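You operate a simulated robot arm through the tools that you are given. There is no shell and no other tool.

Carry out the task below with a simulated robot arm. There is one attempt and no reset: what you move stays moved.

Task
Set the controls near the test bench. At the end: the orange offset knob is turned to min; the test point dial is turned to stage 1; the red carton (marked "SCREWS") from the test bench stands on top of the grey tuner; the white bias knob is turned to min; the module volume knob is turned to max; whatever was shut is shut again. Leave all else as you found it, and nothing knocked over.

Only the result counts: the job must be done as asked and must still hold three seconds after the hand-in. Knocking over, shifting, dropping, spilling or breaking anything else fails it.

Robot
A 6-joint arm with a two-finger parallel gripper, fixed in place. Base frame: the origin is on the floor under the middle of its stand, x ahead of it, y to its left, z up; the work surface is at about z = 823. Readings come in mm, rad, newtons and seconds.
With the tool pointing down near the work surface it reaches from about 240 to 640 mm from the base axis. Its first joint turns from -1.152 to 1.152 rad. Payload 2.7 kg.
Tool frame: the origin (TCP) lies between the finger pads and is the grasp point; the fingertips stand 23 mm ahead of it; z points along the fingers, y is the line along which they close. Largest opening 94 mm; finger width 38, thickness 10; the body of the gripper, 54 by 96 mm, starts 39 mm behind the TCP.
Orientation is that of the tool frame in the base frame, as a unit quaternion [w, x, y, z]. With the fingers straight down and closing along the base's y, the tool's x points along the base's -x, its y along +y and its z along -z.

Tools
- The arm moves only by the tool servo_tool. Its argument "commands" is text: rows parted by semicolons, each of 7 numbers parted by spaces: the shift along the base's x, y, z in mm, then the turn, a rotation vector about the base's x, y, z in rad, then the gripper command, from -1 (shut) to 1 (fully open), values between in proportion. In form: dx dy dz wx wy wz hand; .... A call has 1 to 20 rows; each row is the pose to reach, as a shift and turn from the pose commanded when the call began. A row lasts 0.2 s, in which the tool goes at most 50 mm and 0.15 rad; a call with a longer step from one row to the next is refused whole, and so is a gripper value outside its range. Where a pose cannot be reached the arm comes as near as it can. A force on the tool above 40 N (or 10 N above the force at the start of the call, whichever is more), or a blocked arm, ends the call early, and 0.2 s more pass. Each finger travels about 45 mm/s and halts on what it meets, pressing with about 28 N; the grip force reading is that of the motor and also rises with nothing between the fingers. The clock runs only during rows and for 0.2 s after the last one: add rows that repeat a pose to give the fingers time. The reply holds the time, the measured pose of the TCP, the force on the tool along the base axes, the opening and the grip force, in the units named above and with some noise, with the torque about the TCP (base axes, N m) and any sound that the robot's microphone picked up.
- Cameras (640 x 400 px; columns grow to the right, rows downward): "scene" is fixed at [81.4, -433.8, 1417.2]; the picture's right is [0.73, -0.68, 0.00], its down [-0.32, -0.34, -0.88] and it looks along [0.60, 0.64, -0.47] (base axes); focal length 312 px, centre (320, 200). "wrist" rides on the gripper at [86, 16, -75] in the tool frame; the picture's right is [-0.18, 0.98, 0.00], its down [-0.58, -0.11, -0.81] and it looks along [-0.79, -0.15, 0.59] (tool axes); focal length 243 px, centre (320, 200). There is no depth. A picture from a camera that has moved, and an enlarged one, comes with that camera's place and axes in the base frame and with its lens.
- capture(camera): a new picture of that camera. It takes no simulated time.
- enlarge(camera, box): a new picture of the part [left, top, right, bottom] of that camera's present view, enlarged. It takes no simulated time.
- close_job(): hands the job in; it is judged then, once.

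Places have to be worked out from the pictures, the camera data and where the tool is seen. Open the gripper and draw the arm clear of the work before you hand the job in, unless the task says otherwise.

The tools are called after "Emit:" as name(argument=value, ...) on one line, values as JSON. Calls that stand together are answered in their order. servo_tool: Moves the arm, as the interface text tells. Its arguments: {"type":"object","properties":{"commands":{"type":"string"}},"required":["commands"]} The other tools are called the same way: capture (camera) takes a picture; enlarge (camera, box) takes an enlarged picture of a part of a camera's view; close_job () hands the job in.

At the start:

```text
time_s: 0.0
tcp_pos: [340.1, 224.9, 1121.6]
tcp_rot: [0.0, 0.0, 1.0, 0.001]
wrist_force: [0.0, 0.3, 0.7]
wrist_torque: [0.01, 0.01, 0.03]
grip_width: 93.9
grip_force: 0.0
```

scene: 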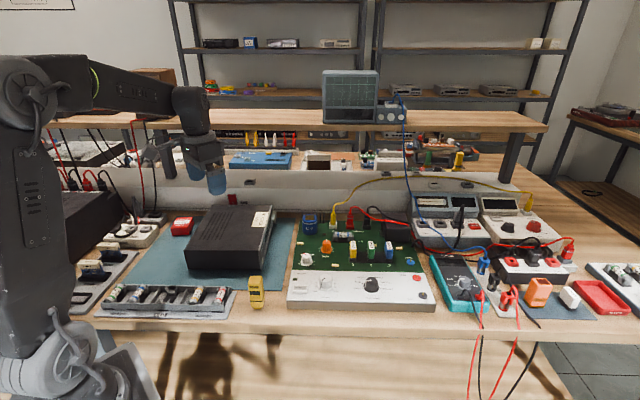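
wrist: 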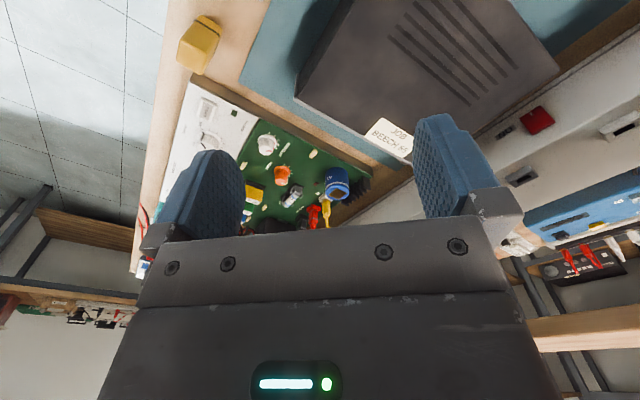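

I'll begin by looking closely at the bench before moving anything: the board with knobs in the middle, the red carton and the dark box on the blue mat.

Emit:
enlarge(camera="scene", box=[270, 190, 450, 320])

Emit:
enlarge(camera="scene", box=[80, 190, 290, 320])

Emit:
enlarge(camera="scene", box=[400, 180, 640, 330])

Emit:
enlarge(camera="wrist", box=[130, 0, 450, 240])

```text
3.08 times, centred on (360, 255) of scene
camera zoom: at [81.4, -433.8, 1417.2], right [0.73, -0.68, 0.0], down [-0.32, -0.34, -0.88], along [0.6, 0.64, -0.47], focal length 959 px, centre (197, 31)
```

zoom: 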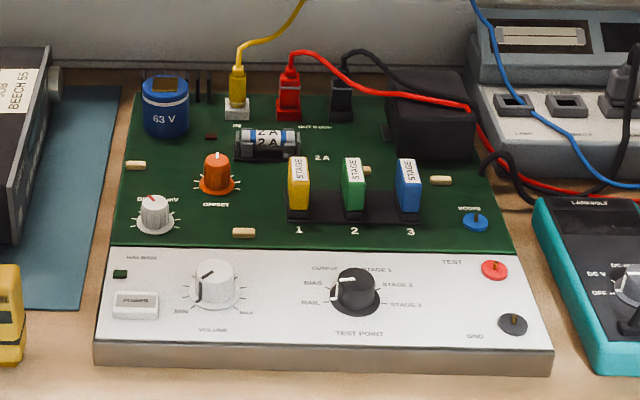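

```text
3.05 times, centred on (185, 255) of scene
camera zoom: at [81.4, -433.8, 1417.2], right [0.73, -0.68, 0.0], down [-0.32, -0.34, -0.88], along [0.6, 0.64, -0.47], focal length 950 px, centre (731, 32)
```

zoom: 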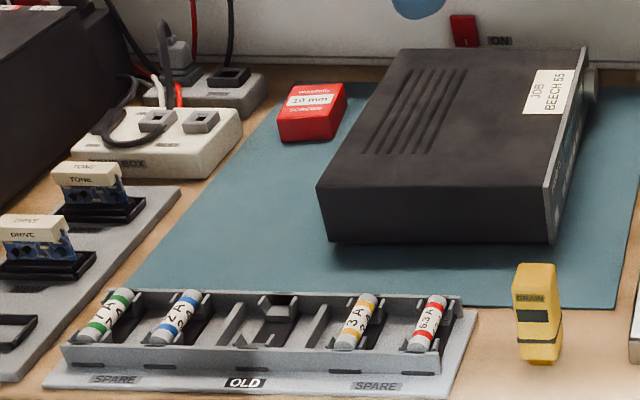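

```text
2.67 times, centred on (520, 255) of scene
camera zoom: at [81.4, -433.8, 1417.2], right [0.73, -0.68, 0.0], down [-0.32, -0.34, -0.88], along [0.6, 0.64, -0.47], focal length 831 px, centre (-213, 53)
```

zoom: 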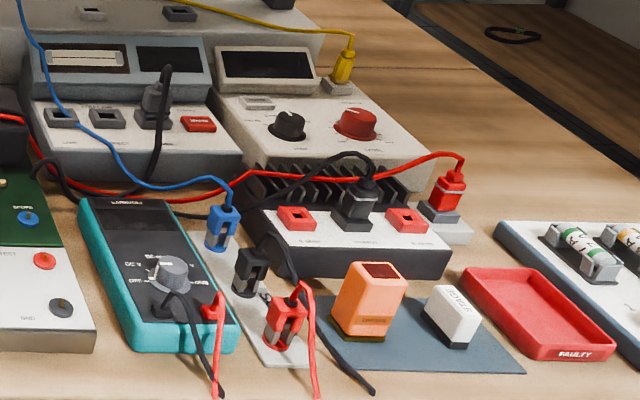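

```text
1.67 times, centred on (290, 120) of wrist
camera zoom: at [254.4, 239.7, 1194.4], right [0.18, 0.98, 0.0], down [0.58, -0.11, 0.81], along [0.79, -0.15, -0.59], focal length 404 px, centre (370, 333)
```

zoom: 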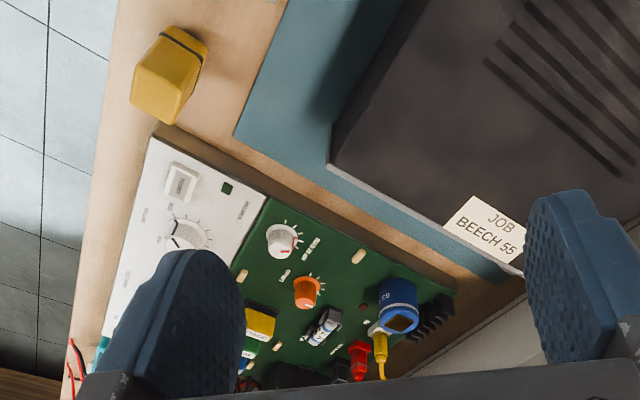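

The board shows orange OFFSET, white BIAS, VOLUME and TEST POINT controls. I'll look at the finer labels, the carton and the other gear to identify the tuner.

Emit:
enlarge(camera="scene", box=[284, 264, 444, 312])

Emit:
enlarge(camera="scene", box=[296, 230, 356, 270])

Emit:
enlarge(camera="scene", box=[160, 190, 290, 280])

Emit:
enlarge(camera="scene", box=[0, 120, 240, 270])

Emit:
enlarge(camera="scene", box=[180, 30, 640, 180])

```text
4.00 times, centred on (364, 288) of scene
camera zoom: at [81.4, -433.8, 1417.2], right [0.73, -0.68, 0.0], down [-0.32, -0.34, -0.88], along [0.6, 0.64, -0.47], focal length 1247 px, centre (144, -152)
```

zoom: 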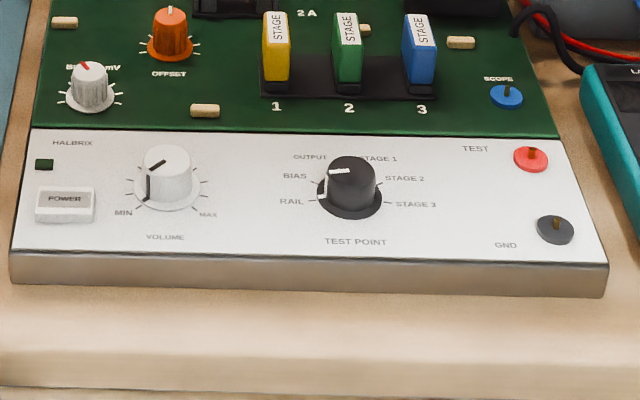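

```text
10.00 times, centred on (326, 250) of scene
camera zoom: at [81.4, -433.8, 1417.2], right [0.73, -0.68, 0.0], down [-0.32, -0.34, -0.88], along [0.6, 0.64, -0.47], focal length 3118 px, centre (260, -300)
```

zoom: 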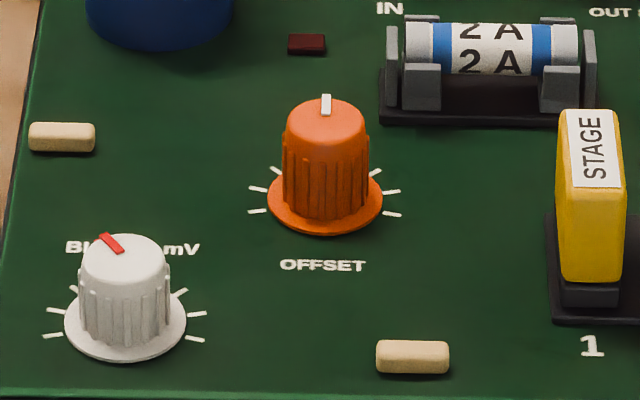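

```text
4.44 times, centred on (225, 235) of scene
camera zoom: at [81.4, -433.8, 1417.2], right [0.73, -0.68, 0.0], down [-0.32, -0.34, -0.88], along [0.6, 0.64, -0.47], focal length 1386 px, centre (742, 44)
```

zoom: 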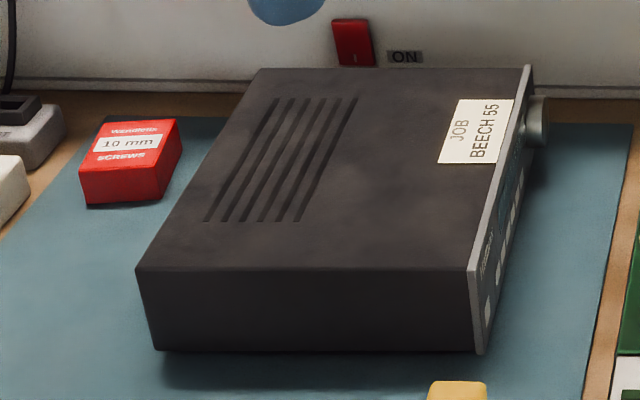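

```text
2.67 times, centred on (120, 195) of scene
camera zoom: at [81.4, -433.8, 1417.2], right [0.73, -0.68, 0.0], down [-0.32, -0.34, -0.88], along [0.6, 0.64, -0.47], focal length 831 px, centre (853, 213)
```

zoom: 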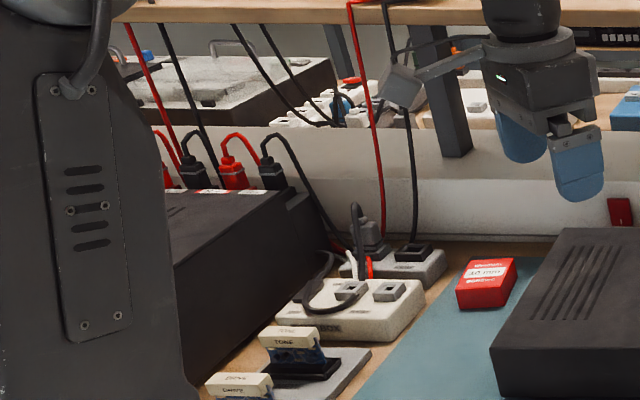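

```text
1.39 times, centred on (410, 105) of scene
camera zoom: at [81.4, -433.8, 1417.2], right [0.73, -0.68, 0.0], down [-0.32, -0.34, -0.88], along [0.6, 0.64, -0.47], focal length 434 px, centre (195, 332)
```

zoom: 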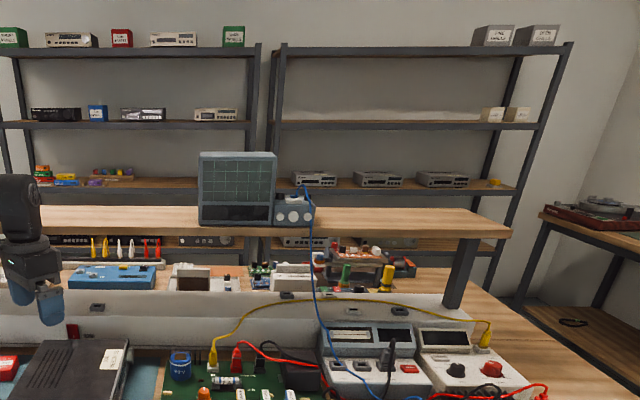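

The dark-grey hi-fi box with the "JOB BEECH 55" sticker is evidently the tuner, and the small red box beside it is the SCREWS carton. Next I move the tool over the module, staying high, to get a second view for triangulating the knobs.

Emit:
servo_tool(commands="15 -34 0 0 0 0 1; 30 -68 -5 0 0 0 1; 45 -102 -15 0 0 0 1; 60 -136 -25 0 0 0 1; 75 -170 -35 0 0 0 1; 90 -205 -41 0 0 0 1; 90 -205 -41 0 0 0 1")

Emit:
capture(camera="wrist")

```text
time_s: 1.6
tcp_pos: [431.9, 18.5, 1081.1]
tcp_rot: [0.001, -0.001, 1.0, 0.0]
wrist_force: [0.2, 0.5, 0.1]
wrist_torque: [-0.04, 0.04, 0.02]
grip_width: 94.1
grip_force: 0.1
```

```text
taken
camera wrist: at [344.4, 34.2, 1153.8], right [0.18, 0.98, 0.0], down [0.58, -0.11, 0.81], along [0.79, -0.15, -0.59], focal length 243 px, centre (320, 200)
```

wrist: 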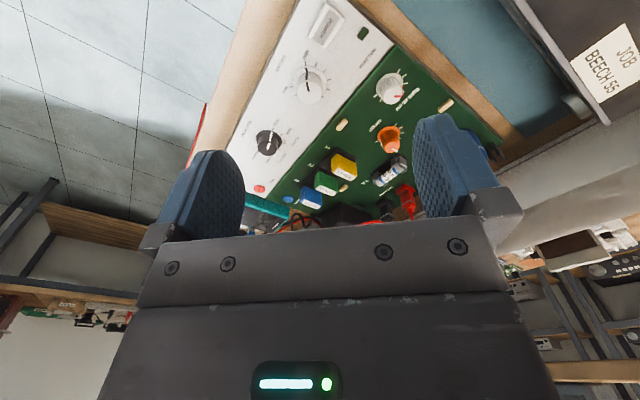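

All four controls are visible from here. I enlarge each of them to read pointers and to measure positions.

Emit:
enlarge(camera="wrist", box=[240, 40, 340, 170])

Emit:
enlarge(camera="wrist", box=[340, 50, 430, 190])

Emit:
enlarge(camera="wrist", box=[240, 110, 300, 170])

Emit:
enlarge(camera="wrist", box=[280, 50, 340, 110])

Emit:
enlarge(camera="wrist", box=[360, 60, 420, 100])

Emit:
enlarge(camera="wrist", box=[360, 110, 420, 160])

```text
3.08 times, centred on (290, 105) of wrist
camera zoom: at [344.4, 34.2, 1153.8], right [0.18, 0.98, 0.0], down [0.58, -0.11, 0.81], along [0.79, -0.15, -0.59], focal length 746 px, centre (412, 492)
```

zoom: 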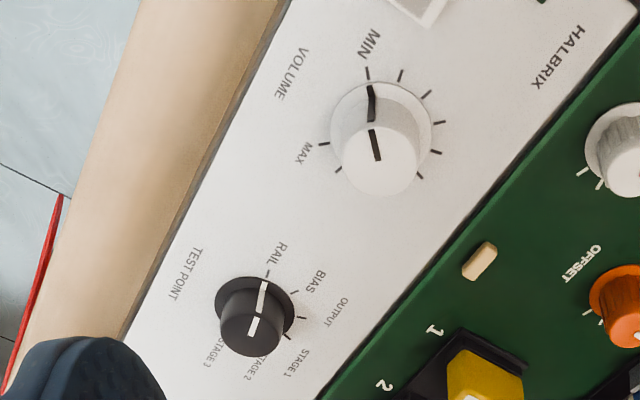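

```text
2.86 times, centred on (385, 120) of wrist
camera zoom: at [344.4, 34.2, 1153.8], right [0.18, 0.98, 0.0], down [0.58, -0.11, 0.81], along [0.79, -0.15, -0.59], focal length 693 px, centre (134, 429)
```

zoom: 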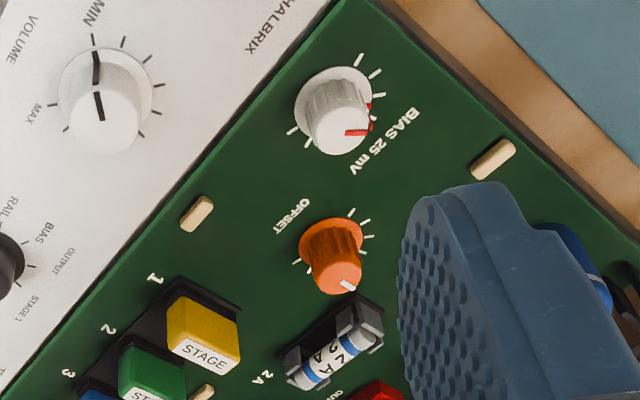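

```text
6.67 times, centred on (270, 140) of wrist
camera zoom: at [344.4, 34.2, 1153.8], right [0.18, 0.98, 0.0], down [0.58, -0.11, 0.81], along [0.79, -0.15, -0.59], focal length 1618 px, centre (653, 600)
```

zoom: 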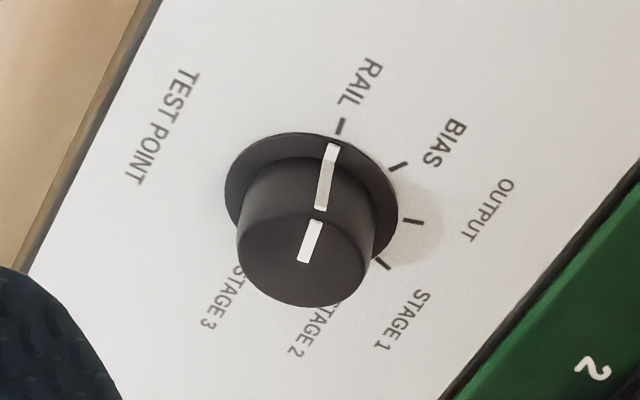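

```text
6.67 times, centred on (310, 80) of wrist
camera zoom: at [344.4, 34.2, 1153.8], right [0.18, 0.98, 0.0], down [0.58, -0.11, 0.81], along [0.79, -0.15, -0.59], focal length 1618 px, centre (387, 1000)
```

zoom: 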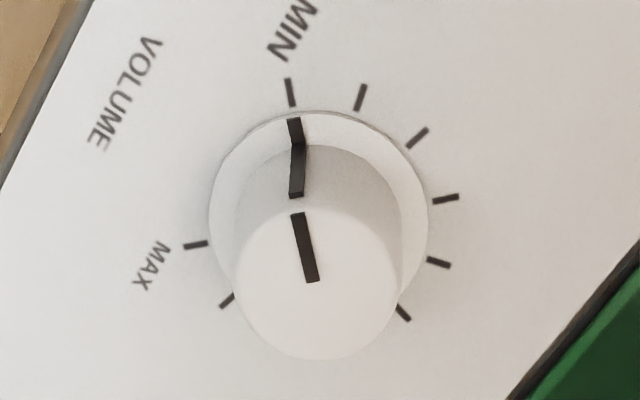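

```text
10.00 times, centred on (390, 80) of wrist
camera zoom: at [344.4, 34.2, 1153.8], right [0.18, 0.98, 0.0], down [0.58, -0.11, 0.81], along [0.79, -0.15, -0.59], focal length 2426 px, centre (-380, 1400)
```

zoom: 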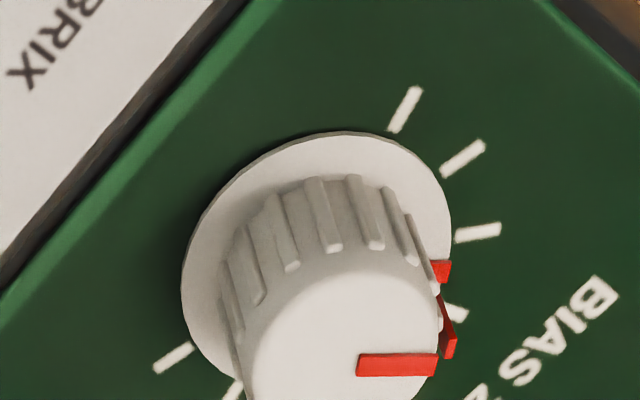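

```text
8.00 times, centred on (390, 135) of wrist
camera zoom: at [344.4, 34.2, 1153.8], right [0.18, 0.98, 0.0], down [0.58, -0.11, 0.81], along [0.79, -0.15, -0.59], focal length 1941 px, centre (-240, 720)
```

zoom: 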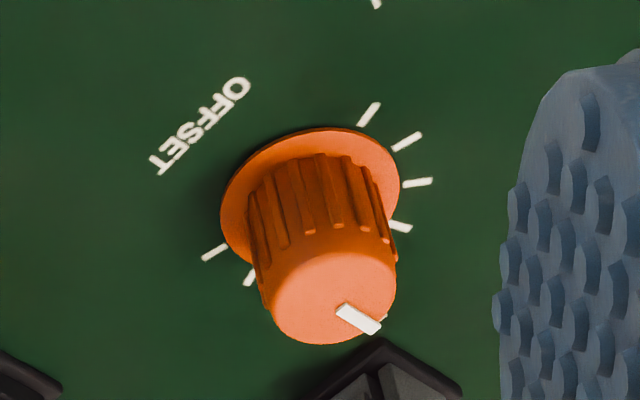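

Volume now sits at MIN, the test point dial at RAIL, bias around 11 o'clock and offset around 12–1 o'clock. I take matching close-ups from the scene camera to triangulate precisely.

Emit:
capture(camera="scene")

Emit:
enlarge(camera="scene", box=[300, 265, 350, 295])

Emit:
enlarge(camera="scene", box=[350, 265, 400, 295])

Emit:
enlarge(camera="scene", box=[160, 200, 240, 250])

```text
taken
```

scene: 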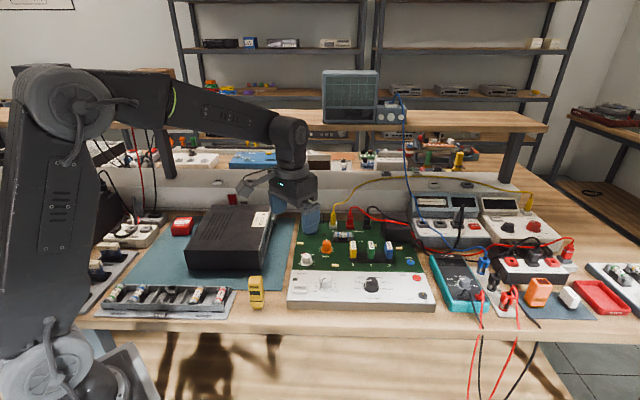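

```text
12.80 times, centred on (325, 280) of scene
camera zoom: at [81.3, -433.8, 1417.2], right [0.73, -0.68, 0.0], down [-0.32, -0.34, -0.88], along [0.6, 0.64, -0.47], focal length 3991 px, centre (256, -824)
```

zoom: 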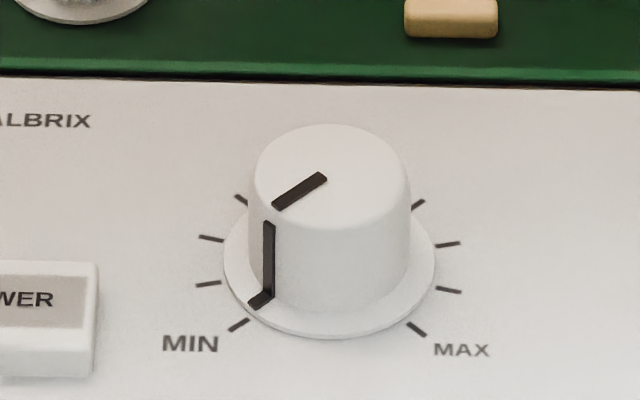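

```text
12.80 times, centred on (375, 280) of scene
camera zoom: at [81.3, -433.8, 1417.2], right [0.73, -0.68, 0.0], down [-0.32, -0.34, -0.88], along [0.6, 0.64, -0.47], focal length 3991 px, centre (-384, -824)
```

zoom: 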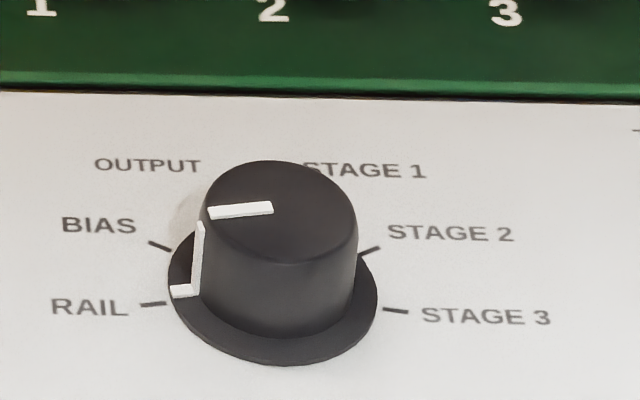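

```text
8.00 times, centred on (200, 225) of scene
camera zoom: at [81.3, -433.8, 1417.2], right [0.73, -0.68, 0.0], down [-0.32, -0.34, -0.88], along [0.6, 0.64, -0.47], focal length 2494 px, centre (1280, 0)
```

zoom: 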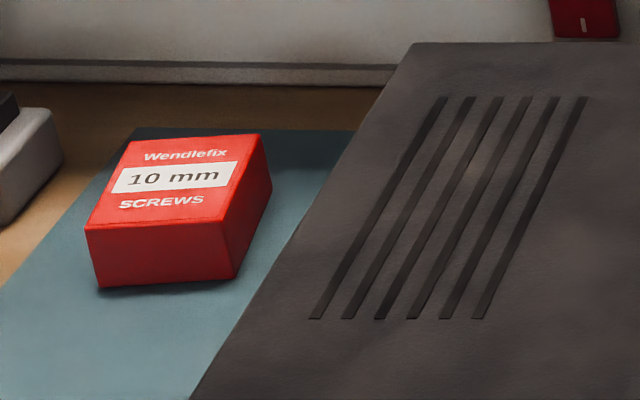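

Triangulation puts the panel near z≈853 and the board near z≈856, with volume ≈(498,-8), test point ≈(578,-91), offset ≈(598,93) and bias ≈(519,91). The module's "up" direction points at about 43° in the base frame. I go above the bias knob with a part-closed hand, yawed for the turn, and check the alignment.

Emit:
servo_tool(commands="15 12 -20 0 0 -0.11 0.6; 30 24 -40 0 0 -0.22 0.4; 45 36 -60 0 0 -0.33 0.2; 60 48 -80 0 0 -0.44 0.1; 75 60 -100 0 0 -0.54 0.06; 89.4 71 -115.6 0 0 -0.64 0.06; 89.4 71 -115.6 0 0 -0.64 0.06; 89.4 71 -115.6 0 0 -0.64 0.06")

Emit:
capture(camera="wrist")

```text
time_s: 3.4
tcp_pos: [520.7, 90.5, 964.2]
tcp_rot: [0.0, 0.315, 0.949, 0.0]
wrist_force: [-0.3, -0.4, 1.3]
wrist_torque: [0.02, -0.01, -0.01]
grip_width: 49.8
grip_force: 0.2
```

```text
taken
camera wrist: at [460.8, 154.5, 1037.6], right [0.73, 0.68, 0.0], down [0.4, -0.43, 0.81], along [0.55, -0.59, -0.59], focal length 243 px, centre (320, 200)
```

wrist: 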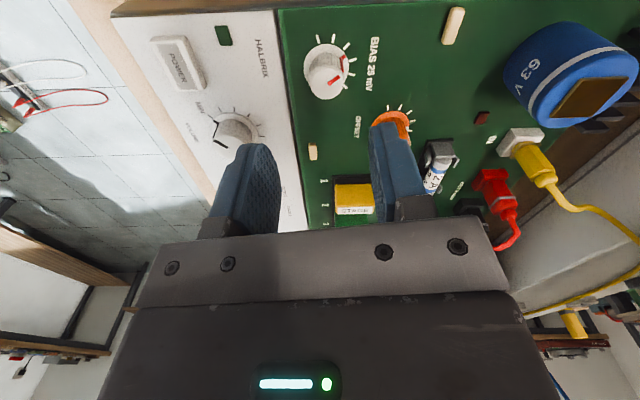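

The bias knob is almost centred under the fingers. I enlarge to measure the remaining offset accurately.

Emit:
enlarge(camera="wrist", box=[295, 30, 375, 110])

Emit:
enlarge(camera="wrist", box=[200, 120, 440, 240])

```text
5.00 times, centred on (335, 70) of wrist
camera zoom: at [460.8, 154.5, 1037.6], right [0.73, 0.68, 0.0], down [0.4, -0.43, 0.81], along [0.55, -0.59, -0.59], focal length 1213 px, centre (245, 850)
```

zoom: 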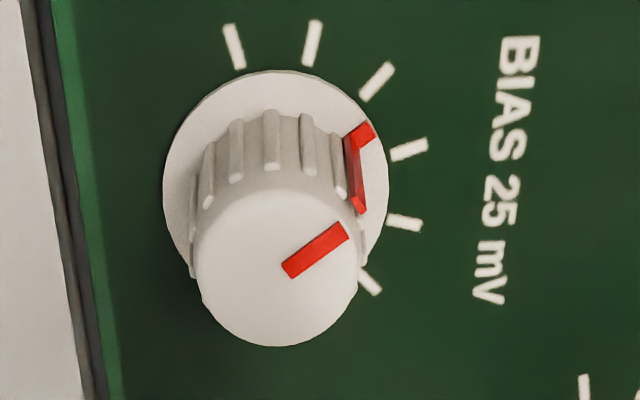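

```text
2.67 times, centred on (320, 180) of wrist
camera zoom: at [460.8, 154.5, 1037.6], right [0.73, 0.68, 0.0], down [0.4, -0.43, 0.81], along [0.55, -0.59, -0.59], focal length 647 px, centre (320, 253)
```

zoom: 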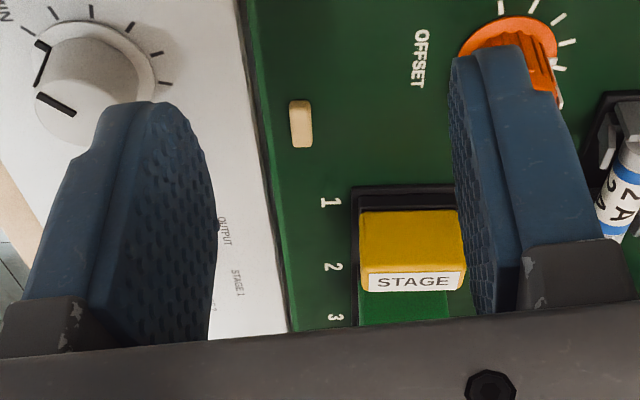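

From this closer view the knob axis looks about 6 mm further +y than my first estimate, with top near z≈884. I correct sideways and descend to just above the knob to recheck before gripping.

Emit:
servo_tool(commands="1 5.7 -10 0 0 0 0.06; 1 5.7 -25 0 0 0 0.06; 1 5.7 -40 0 0 0 0.06; 1 5.7 -45 0 0 0 0.06; 1 5.7 -45 0 0 0 0.06")

Emit:
capture(camera="wrist")

Emit:
enlarge(camera="wrist", box=[230, 60, 410, 240])

Emit:
enlarge(camera="scene", box=[270, 210, 390, 290])

```text
time_s: 4.6
tcp_pos: [521.4, 96.9, 919.6]
tcp_rot: [0.001, 0.315, 0.949, -0.001]
wrist_force: [0.3, -0.3, 0.6]
wrist_torque: [0.0, 0.02, 0.01]
grip_width: 49.7
grip_force: 0.1
```

```text
taken
camera wrist: at [461.2, 159.7, 993.0], right [0.73, 0.68, 0.0], down [0.4, -0.43, 0.81], along [0.55, -0.59, -0.59], focal length 243 px, centre (320, 200)
```

wrist: 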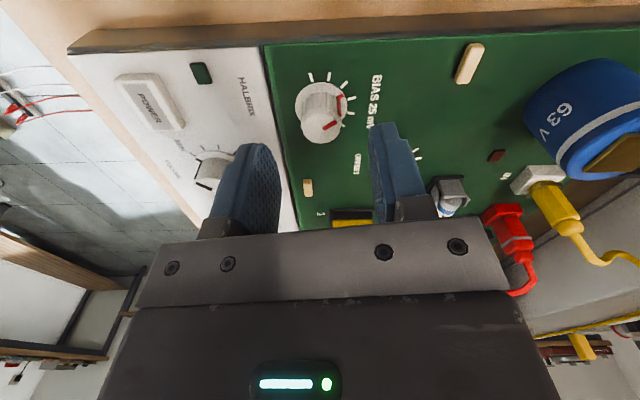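

```text
2.22 times, centred on (320, 150) of wrist
camera zoom: at [461.2, 159.7, 993.0], right [0.73, 0.68, 0.0], down [0.4, -0.43, 0.81], along [0.55, -0.59, -0.59], focal length 539 px, centre (320, 311)
```

zoom: 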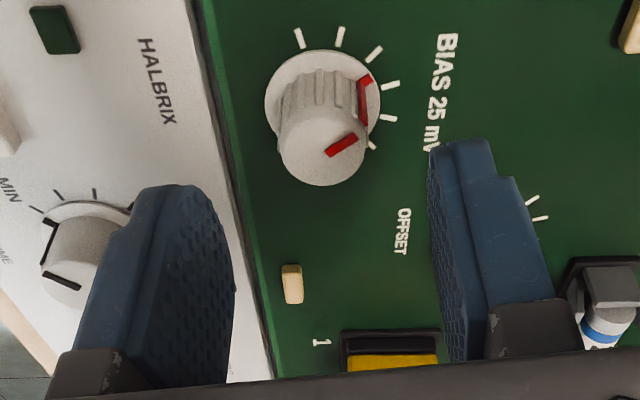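

```text
5.00 times, centred on (330, 250) of scene
camera zoom: at [81.4, -433.8, 1417.2], right [0.73, -0.68, 0.0], down [-0.32, -0.34, -0.88], along [0.6, 0.64, -0.47], focal length 1559 px, centre (270, -50)
```

zoom: 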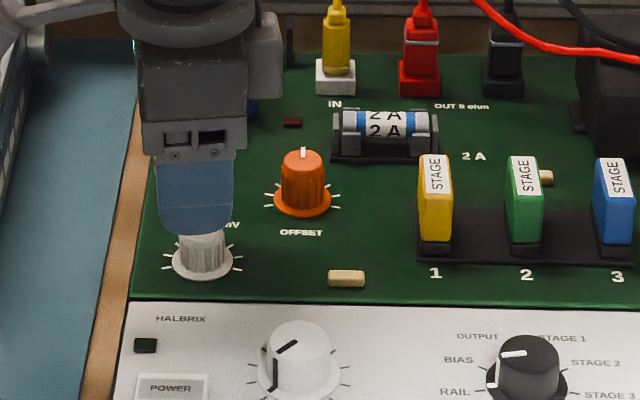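

The knob now sits near the middle between the fingers; combining views gives knob axis ≈(523.5,95), flange at z≈851, top at ≈874. I nudge over, descend to fingertips about 5 mm above the flange, then close.

Emit:
servo_tool(commands="2.4 -1.6 0 0 0 0 0.06; 2.4 -1.6 -15 0 0 0 0.06; 2.4 -1.6 -30 0 0 0 0.06; 2.4 -1.6 -41 0 0 0 0.06; 2.4 -1.6 -41 0 0 0 0.06")

Emit:
capture(camera="wrist")

Emit:
enlarge(camera="scene", box=[280, 230, 360, 280])

```text
time_s: 5.8
tcp_pos: [522.8, 93.2, 878.0]
tcp_rot: [0.002, 0.315, 0.949, -0.001]
wrist_force: [0.3, 0.4, -1.1]
wrist_torque: [0.0, 0.0, 0.04]
grip_width: 49.7
grip_force: 0.0
```

```text
taken
camera wrist: at [463.8, 158.0, 951.7], right [0.73, 0.68, 0.0], down [0.4, -0.43, 0.81], along [0.55, -0.59, -0.59], focal length 243 px, centre (320, 200)
```

wrist: 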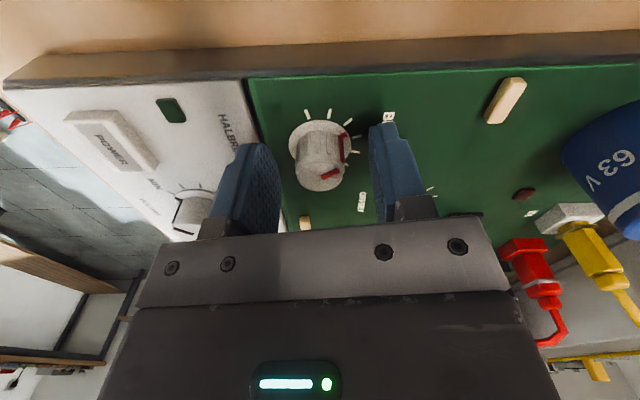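

```text
8.00 times, centred on (320, 255) of scene
camera zoom: at [81.4, -433.8, 1417.2], right [0.73, -0.68, 0.0], down [-0.32, -0.34, -0.88], along [0.6, 0.64, -0.47], focal length 2494 px, centre (320, -240)
```

zoom: 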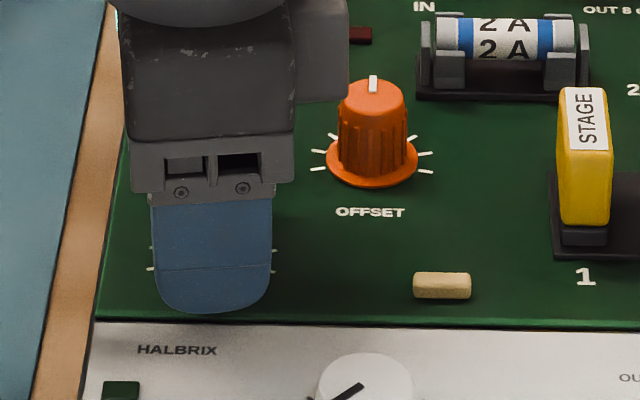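

The ticks show evenly on both sides of the finger in the scene view, so alignment is close. I enlarge the wrist view for a last check of the knob against the fingers.

Emit:
enlarge(camera="wrist", box=[230, 90, 430, 230])

```text
2.86 times, centred on (330, 160) of wrist
camera zoom: at [463.8, 158.0, 951.7], right [0.73, 0.68, 0.0], down [0.4, -0.43, 0.81], along [0.55, -0.59, -0.59], focal length 693 px, centre (291, 314)
```

zoom: 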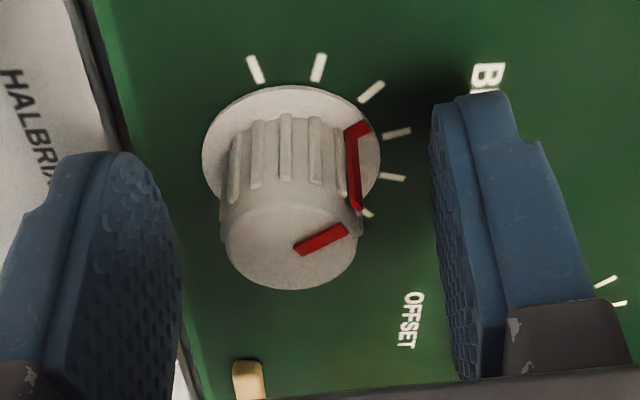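

The knob is centred to within about a millimetre between the pads, so I close the hand on it without moving.

Emit:
servo_tool(commands="0 0 0 0 0 0 -0.3; 0 0 0 0 0 0 -0.6; 0 0 0 0 0 0 -1; 0 0 0 0 0 0 -1; 0 0 0 0 0 0 -1")

```text
time_s: 7.0
tcp_pos: [522.9, 94.7, 878.5]
tcp_rot: [0.0, 0.314, 0.949, 0.0]
wrist_force: [-4.3, -4.4, -0.7]
wrist_torque: [0.28, -0.2, 0.0]
grip_width: 23.6
grip_force: 45.1
```

Gripped at 23.6 mm with only a small side force. I turn counter-clockwise part-way first and read torque and force.

Emit:
servo_tool(commands="0 0 0 0 0 0.1 -1; 0 0 0 0 0 0.2 -1; 0 0 0 0 0 0.3 -1; 0 0 0 0 0 0.4 -1; 0 0 0 0 0 0.5 -1; 0 0 0 0 0 0.6 -1; 0 0 0 0 0 0.6 -1")

Emit:
enlarge(camera="wrist", box=[230, 90, 430, 230])

```text
time_s: 8.6
tcp_pos: [523.4, 93.6, 878.2]
tcp_rot: [0.0, 0.019, 1.0, 0.0]
wrist_force: [-17.0, -16.7, 6.0]
wrist_torque: [0.19, -0.41, -0.06]
grip_width: 23.5
grip_force: 45.0
```

```text
2.86 times, centred on (330, 160) of wrist
camera zoom: at [437.4, 111.7, 952.1], right [0.22, 0.97, 0.0], down [0.58, -0.13, 0.81], along [0.79, -0.18, -0.59], focal length 693 px, centre (291, 314)
```

zoom: 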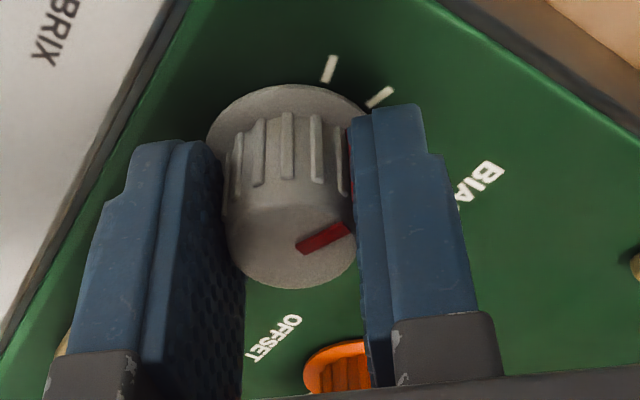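

The side force grew to about 24 N, meaning the tool axis is off by roughly 2–3 mm toward −x/+y. I release, shift to recentre, and regrip.

Emit:
servo_tool(commands="0 0 0 0 0 0 -0.3; 0 0 0 0 0 0 0; 0 0 0 0 0 0 0; 1.8 -2 0 0 0 0 0; 1.8 -2 0 0 0 0 0; 1.8 -2 0 0 0 0 -0.4; 1.8 -2 0 0 0 0 -1; 1.8 -2 0 0 0 0 -1; 1.8 -2 0 0 0 0 -1; 1.8 -2 0 0 0 0 -1")

```text
time_s: 10.8
tcp_pos: [524.9, 93.1, 879.7]
tcp_rot: [0.001, 0.02, 1.0, 0.002]
wrist_force: [2.0, 7.5, -2.0]
wrist_torque: [0.05, -0.07, -0.04]
grip_width: 23.7
grip_force: 45.1
```

Side force is now small (7.5 N in y, about half a millimetre). I trim by +0.5 mm in y and turn on toward the min stop.

Emit:
servo_tool(commands="-0.2 0.5 0 0 0 0 -1; -0.2 0.5 0 0 0 0.1 -1; -0.2 0.5 0 0 0 0.2 -1; -0.2 0.5 0 0 0 0.3 -1; -0.2 0.5 0 0 0 0.4 -1; -0.2 0.5 0 0 0 0.5 -1; -0.2 0.5 0 0 0 0.58 -1; -0.2 0.5 0 0 0 0.58 -1")

Emit:
capture(camera="wrist")

Emit:
enlarge(camera="wrist", box=[230, 90, 430, 230])

```text
time_s: 12.6
tcp_pos: [525.4, 93.8, 879.3]
tcp_rot: [0.0, -0.268, 0.963, 0.001]
wrist_force: [2.7, 5.9, 1.3]
wrist_torque: [0.2, -0.25, -0.03]
grip_width: 23.5
grip_force: 44.6
```

```text
taken
camera wrist: at [443.1, 61.8, 951.9], right [-0.35, 0.94, 0.0], down [0.55, 0.21, 0.81], along [0.76, 0.28, -0.59], focal length 243 px, centre (320, 200)
```

wrist: 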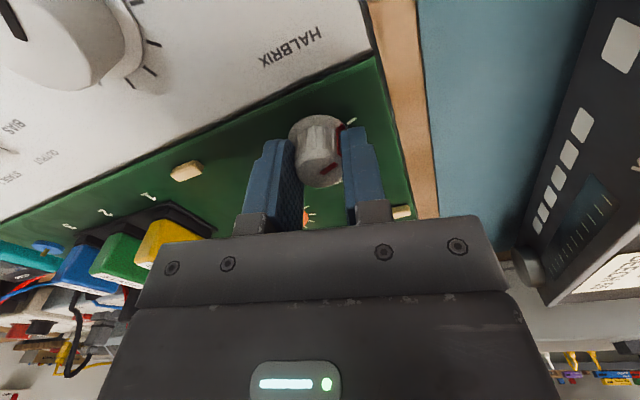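

```text
2.86 times, centred on (330, 160) of wrist
camera zoom: at [443.1, 61.8, 951.9], right [-0.35, 0.94, 0.0], down [0.55, 0.21, 0.81], along [0.76, 0.28, -0.59], focal length 693 px, centre (291, 314)
```

zoom: 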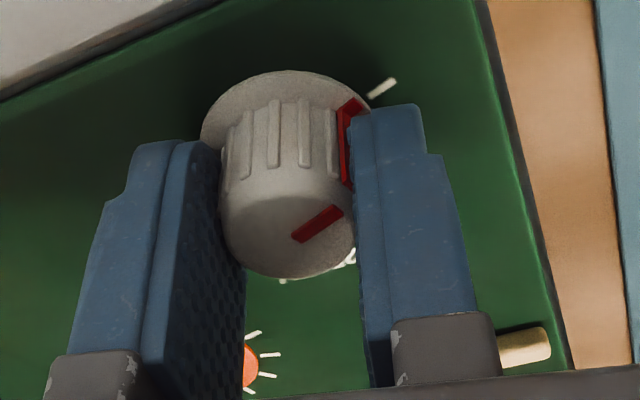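

No stop yet (torque ≈0), and the pointer is a few degrees short of the min tick. I turn further in small steps and watch the torque.

Emit:
servo_tool(commands="0 0 0 0 0 0.05 -1; 0 0 0 0 0 0.1 -1; 0 0 0 0 0 0.13 -1; 0 0 0 0 0 0.13 -1")

Emit:
enlarge(camera="wrist", box=[250, 90, 390, 210])

```text
time_s: 13.6
tcp_pos: [525.4, 93.7, 878.1]
tcp_rot: [0.001, -0.328, 0.945, 0.0]
wrist_force: [0.9, 8.4, 2.7]
wrist_torque: [0.33, -0.26, 0.02]
grip_width: 23.6
grip_force: 45.7
```

```text
3.33 times, centred on (320, 150) of wrist
camera zoom: at [447.7, 51.5, 951.9], right [-0.47, 0.88, 0.0], down [0.52, 0.28, 0.81], along [0.71, 0.38, -0.59], focal length 809 px, centre (320, 367)
```

zoom: 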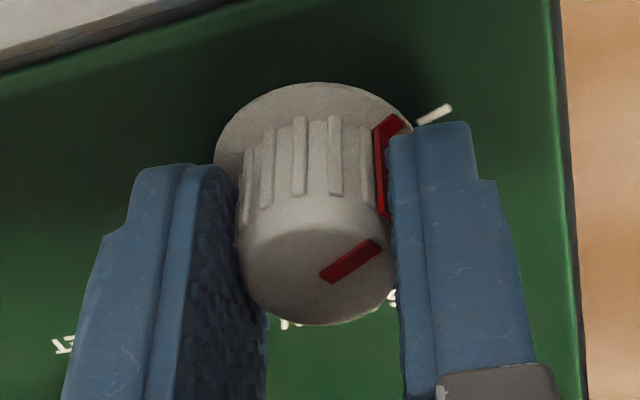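

The pointer looks level with the min tick. I nudge a little further to see whether a stop is felt.

Emit:
servo_tool(commands="0 0 0 0 0 0.04 -1; 0 0 0 0 0 0.07 -1; 0 0 0 0 0 0.07 -1")

Emit:
enlarge(camera="wrist", box=[250, 90, 390, 210])

```text
time_s: 14.4
tcp_pos: [525.6, 93.1, 877.6]
tcp_rot: [0.001, -0.363, 0.932, 0.0]
wrist_force: [2.8, 11.9, 0.8]
wrist_torque: [0.12, -0.28, 0.02]
grip_width: 23.3
grip_force: 45.5
```

```text
3.33 times, centred on (320, 150) of wrist
camera zoom: at [450.7, 46.2, 951.9], right [-0.53, 0.85, 0.0], down [0.5, 0.31, 0.81], along [0.69, 0.43, -0.59], focal length 809 px, centre (320, 367)
```

zoom: 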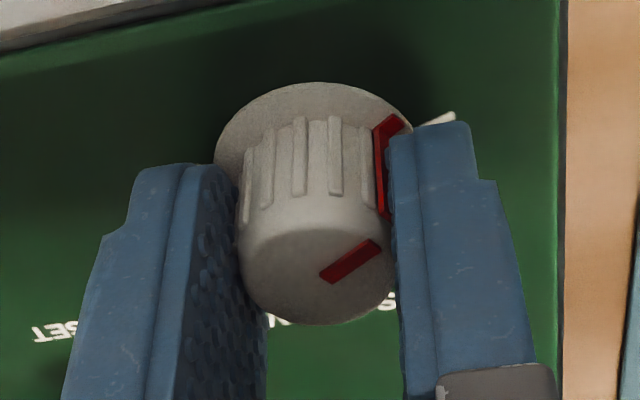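

No stop felt and the pointer is now slightly past the tick. I release and lift straight up to see the pointer and ticks clearly before fine trimming.

Emit:
servo_tool(commands="0 0 0 0 0 0 -0.3; 0 0 0 0 0 0 0; 0 0 0 0 0 0 0.06; 0 0 20 0 0 0 0.06; 0 0 40 0 0 0 0.06; 0 0 60 0 0 0 0.06; 0 0 60 0 0 0 0.06")

Emit:
capture(camera="wrist")

Emit:
enlarge(camera="wrist", box=[280, 40, 370, 130])

Emit:
enlarge(camera="scene", box=[280, 230, 360, 280])

```text
time_s: 16.0
tcp_pos: [525.1, 92.5, 938.4]
tcp_rot: [0.0, -0.362, 0.932, 0.0]
wrist_force: [-0.2, 0.1, -0.6]
wrist_torque: [-0.02, -0.01, 0.0]
grip_width: 49.7
grip_force: 0.0
```

```text
taken
camera wrist: at [450.5, 45.5, 1012.3], right [-0.53, 0.85, 0.0], down [0.5, 0.31, 0.81], along [0.69, 0.43, -0.59], focal length 243 px, centre (320, 200)
```

wrist: 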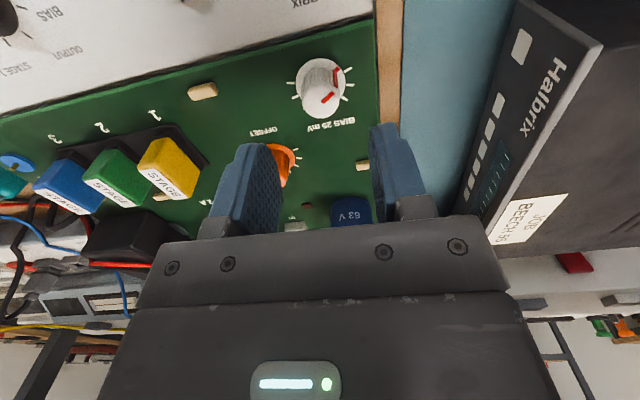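

```text
4.44 times, centred on (325, 85) of wrist
camera zoom: at [450.5, 45.5, 1012.3], right [-0.53, 0.85, 0.0], down [0.5, 0.31, 0.81], along [0.69, 0.43, -0.59], focal length 1078 px, centre (298, 711)
```

zoom: 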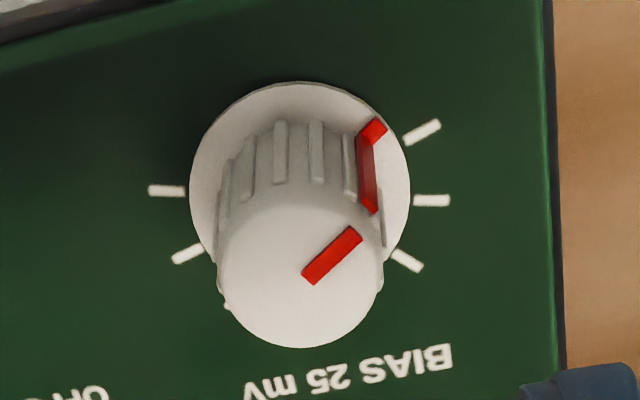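

```text
8.00 times, centred on (320, 255) of scene
camera zoom: at [81.4, -433.8, 1417.2], right [0.73, -0.68, 0.0], down [-0.32, -0.34, -0.88], along [0.6, 0.64, -0.47], focal length 2494 px, centre (320, -240)
```

zoom: 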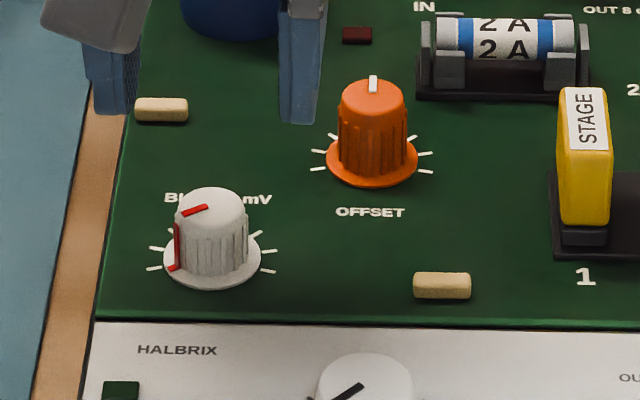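

The pointer does look past the min tick. I zoom further on the bias knob from the scene camera to measure it.

Emit:
enlarge(camera="scene", box=[294, 248, 320, 268])

Emit:
enlarge(camera="wrist", box=[295, 50, 360, 120])

```text
16.00 times, centred on (307, 258) of scene
camera zoom: at [81.4, -433.8, 1417.2], right [0.73, -0.68, 0.0], down [-0.32, -0.34, -0.88], along [0.6, 0.64, -0.47], focal length 4989 px, centre (528, -728)
```

zoom: 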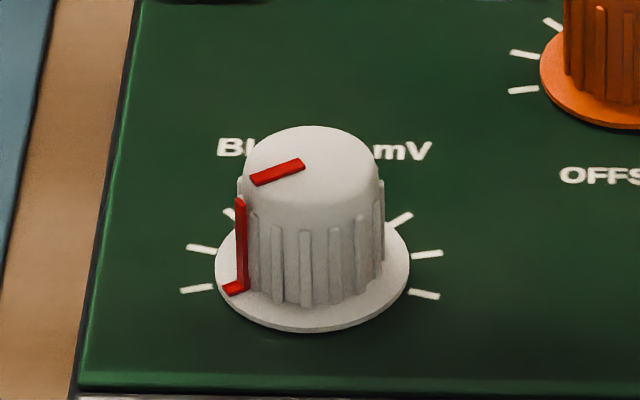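

```text
5.71 times, centred on (328, 85) of wrist
camera zoom: at [450.5, 45.5, 1012.3], right [-0.53, 0.85, 0.0], down [0.5, 0.31, 0.81], along [0.69, 0.43, -0.59], focal length 1386 px, centre (277, 857)
```

zoom: 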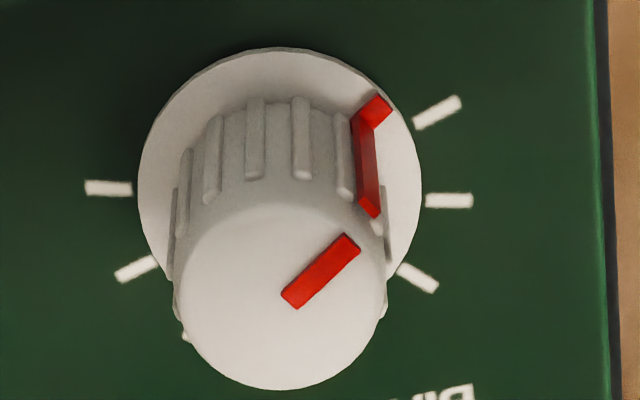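

Both views put the pointer roughly 12° beyond the end tick, so I want to know whether there's a hard stop further on. I go back down, regrip and turn a little further counter-clockwise while watching torque.

Emit:
servo_tool(commands="0 0 -20 0 0 0 0.06; 0 0 -40 0 0 0 0.06; 0 0 -60 0 0 0 0.06; 0 0 -60 0 0 0 -0.4; 0 0 -60 0 0 0 -1; 0 0 -60 0 0 0 -1; 0 0 -60 0 0 0 -1; 0 0 -60 0 0 0 -1")

Emit:
servo_tool(commands="0 0 0 0 0 0.06 -1; 0 0 0 0 0 0.12 -1; 0 0 0 0 0 0.18 -1; 0 0 0 0 0 0.18 -1")

Emit:
enlarge(camera="wrist", box=[250, 90, 390, 210])

```text
time_s: 17.8
tcp_pos: [524.9, 93.5, 879.3]
tcp_rot: [0.0, -0.361, 0.933, 0.0]
wrist_force: [-0.6, 0.1, -4.6]
wrist_torque: [0.14, -0.38, 0.01]
grip_width: 23.6
grip_force: 45.2
```

```text
time_s: 18.8
tcp_pos: [524.5, 93.7, 879.8]
tcp_rot: [0.0, -0.444, 0.896, 0.0]
wrist_force: [4.4, 4.2, -8.9]
wrist_torque: [-0.21, 0.22, 0.03]
grip_width: 23.4
grip_force: 45.0
```

```text
3.33 times, centred on (320, 150) of wrist
camera zoom: at [459.9, 33.4, 951.5], right [-0.67, 0.74, 0.0], down [0.44, 0.4, 0.81], along [0.6, 0.54, -0.59], focal length 809 px, centre (320, 367)
```

zoom: 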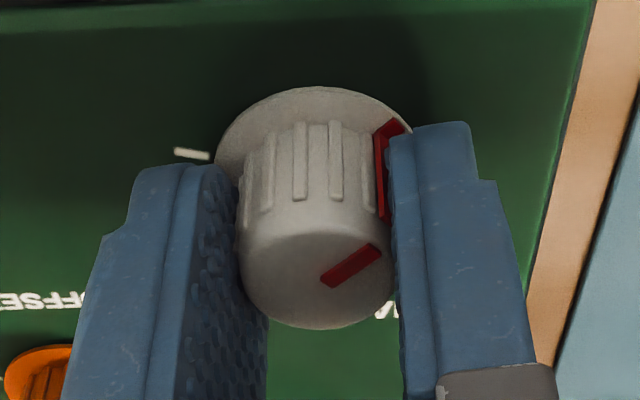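

Still turning freely with no stop. I continue a bit more to find out whether there's an end stop at all.

Emit:
servo_tool(commands="0 0 0 0 0 0.06 -1; 0 0 0 0 0 0.12 -1; 0 0 0 0 0 0.18 -1; 0 0 0 0 0 0.24 -1; 0 0 0 0 0 0.3 -1; 0 0 0 0 0 0.3 -1")

Emit:
enlarge(camera="wrist", box=[250, 90, 390, 210])

```text
time_s: 20.2
tcp_pos: [523.6, 94.8, 878.1]
tcp_rot: [0.0, -0.573, 0.819, 0.001]
wrist_force: [-8.7, 7.0, -1.0]
wrist_torque: [-0.23, -0.21, -0.34]
grip_width: 23.5
grip_force: 45.7
```

```text
3.33 times, centred on (320, 150) of wrist
camera zoom: at [480.3, 16.8, 951.9], right [-0.86, 0.51, 0.0], down [0.3, 0.51, 0.81], along [0.41, 0.69, -0.59], focal length 809 px, centre (320, 367)
```

zoom: 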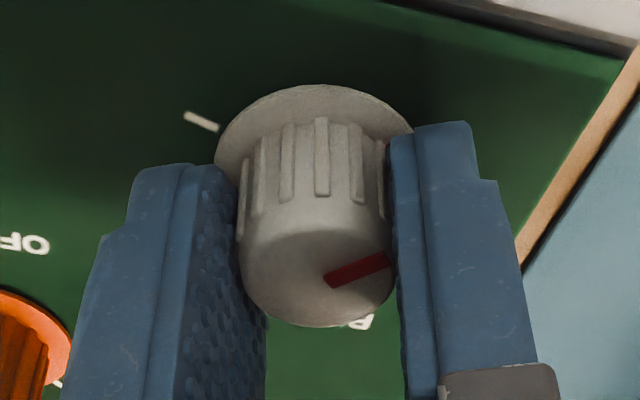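

Now a clear stop: torque −0.34 N·m and the knob slipped in the pads, with the pointer at about 177°, i.e. 135° counter-clockwise of "up". That is the mechanical end, same sweep as the labelled volume scale, so I release, lift, and go above the volume knob where MIN/MAX ticks will show whether stop equals end of scale.

Emit:
servo_tool(commands="0 0 0 0 0 0 -0.3; 0 0 0 0 0 0 0; 0 0 0 0 0 0 0.06; 0 0 20 0 0 0 0.1; 0 0 40 0 0 0 0.17; 0 0 60 0 0 0 0.17; -8 -35 60 0 0 0 0.17; -16 -70 60 0 0 0 0.17; -23.5 -101 60 0 0 0 0.17; -23.5 -101 60 0 0 0 0.17; -23.5 -101 60 0 0 0 0.17")

Emit:
capture(camera="wrist")

Emit:
enlarge(camera="scene", box=[294, 248, 320, 268])

Emit:
enlarge(camera="scene", box=[290, 245, 370, 295])

```text
time_s: 22.6
tcp_pos: [502.2, -6.7, 939.6]
tcp_rot: [0.0, -0.573, 0.82, 0.0]
wrist_force: [0.1, -0.8, -0.5]
wrist_torque: [-0.01, 0.0, 0.0]
grip_width: 55.0
grip_force: 0.1
```

```text
taken
camera wrist: at [457.2, -84.7, 1012.3], right [-0.86, 0.51, 0.0], down [0.3, 0.51, 0.81], along [0.41, 0.69, -0.59], focal length 243 px, centre (320, 200)
```

wrist: 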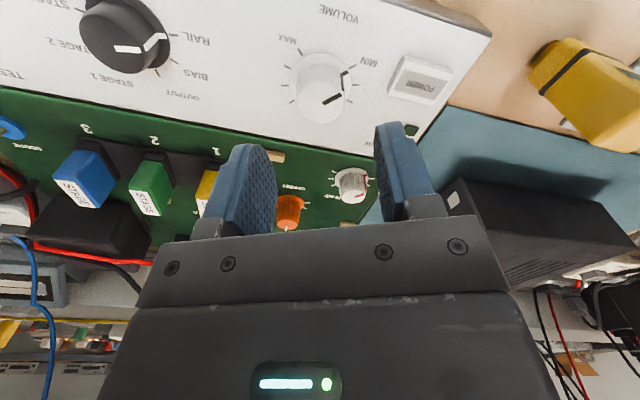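

```text
16.00 times, centred on (307, 258) of scene
camera zoom: at [81.3, -433.8, 1417.2], right [0.73, -0.68, 0.0], down [-0.32, -0.34, -0.88], along [0.6, 0.64, -0.47], focal length 4989 px, centre (528, -728)
```

zoom: 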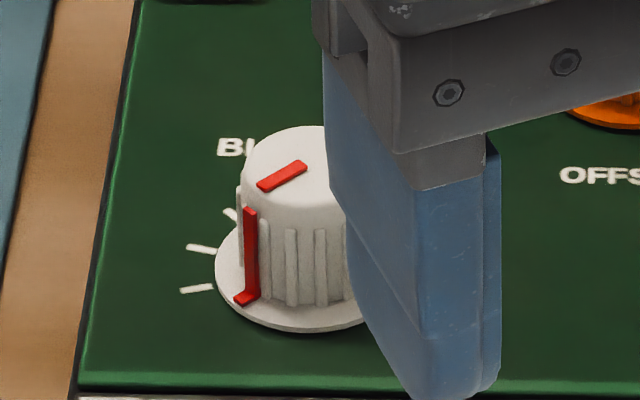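

```text
8.00 times, centred on (330, 270) of scene
camera zoom: at [81.3, -433.8, 1417.2], right [0.73, -0.68, 0.0], down [-0.32, -0.34, -0.88], along [0.6, 0.64, -0.47], focal length 2494 px, centre (240, -360)
```

zoom: 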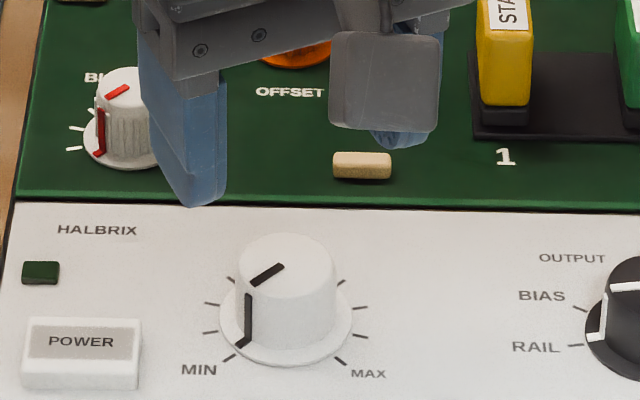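

Bias now shows the same pointer angle that the volume knob has at its MIN mark, so the stop is the end of the scale and bias is at min. Now I measure the alignment over the volume knob.

Emit:
enlarge(camera="wrist", box=[275, 30, 375, 130])

```text
4.00 times, centred on (325, 80) of wrist
camera zoom: at [457.2, -84.7, 1012.3], right [-0.86, 0.51, 0.0], down [0.3, 0.51, 0.81], along [0.41, 0.69, -0.59], focal length 970 px, centre (300, 680)
```

zoom: 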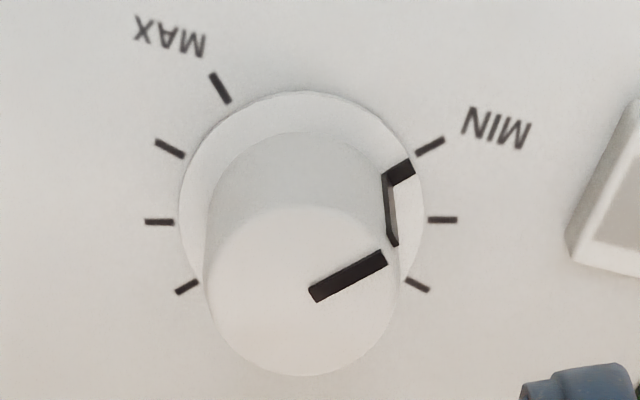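

The ticks give a knob centre only about 0.5 mm from my tool axis. I descend, grip the volume knob and check the side force.

Emit:
servo_tool(commands="0.3 0.4 -20 0 0 0 0.17; 0.3 0.4 -40 0 0 0 0.17; 0.3 0.4 -60 0 0 0 0.17; 0.3 0.4 -60 0 0 0 0.17; 0.3 0.4 -60 0 0 0 -0.2; 0.3 0.4 -60 0 0 0 -1; 0.3 0.4 -60 0 0 0 -1; 0.3 0.4 -60 0 0 0 -1; 0.3 0.4 -60 0 0 0 -1")

Emit:
enlarge(camera="wrist", box=[230, 90, 410, 210])

```text
time_s: 24.6
tcp_pos: [501.3, -7.5, 878.3]
tcp_rot: [0.001, -0.573, 0.82, 0.0]
wrist_force: [7.9, -1.4, -3.8]
wrist_torque: [0.18, 0.22, -0.03]
grip_width: 31.8
grip_force: 44.6
```

```text
3.33 times, centred on (320, 150) of wrist
camera zoom: at [457.1, -84.2, 952.0], right [-0.86, 0.51, 0.0], down [0.3, 0.51, 0.81], along [0.41, 0.69, -0.59], focal length 809 px, centre (320, 367)
```

zoom: 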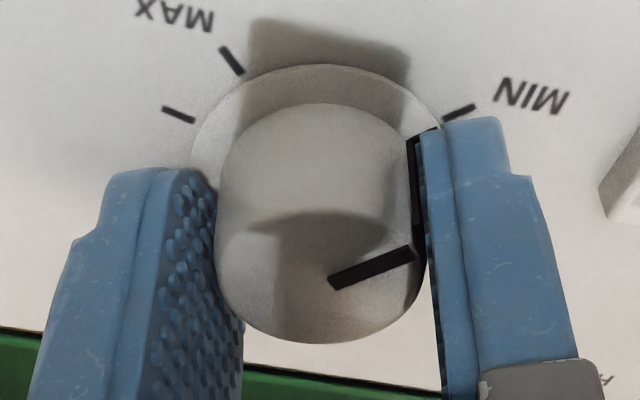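

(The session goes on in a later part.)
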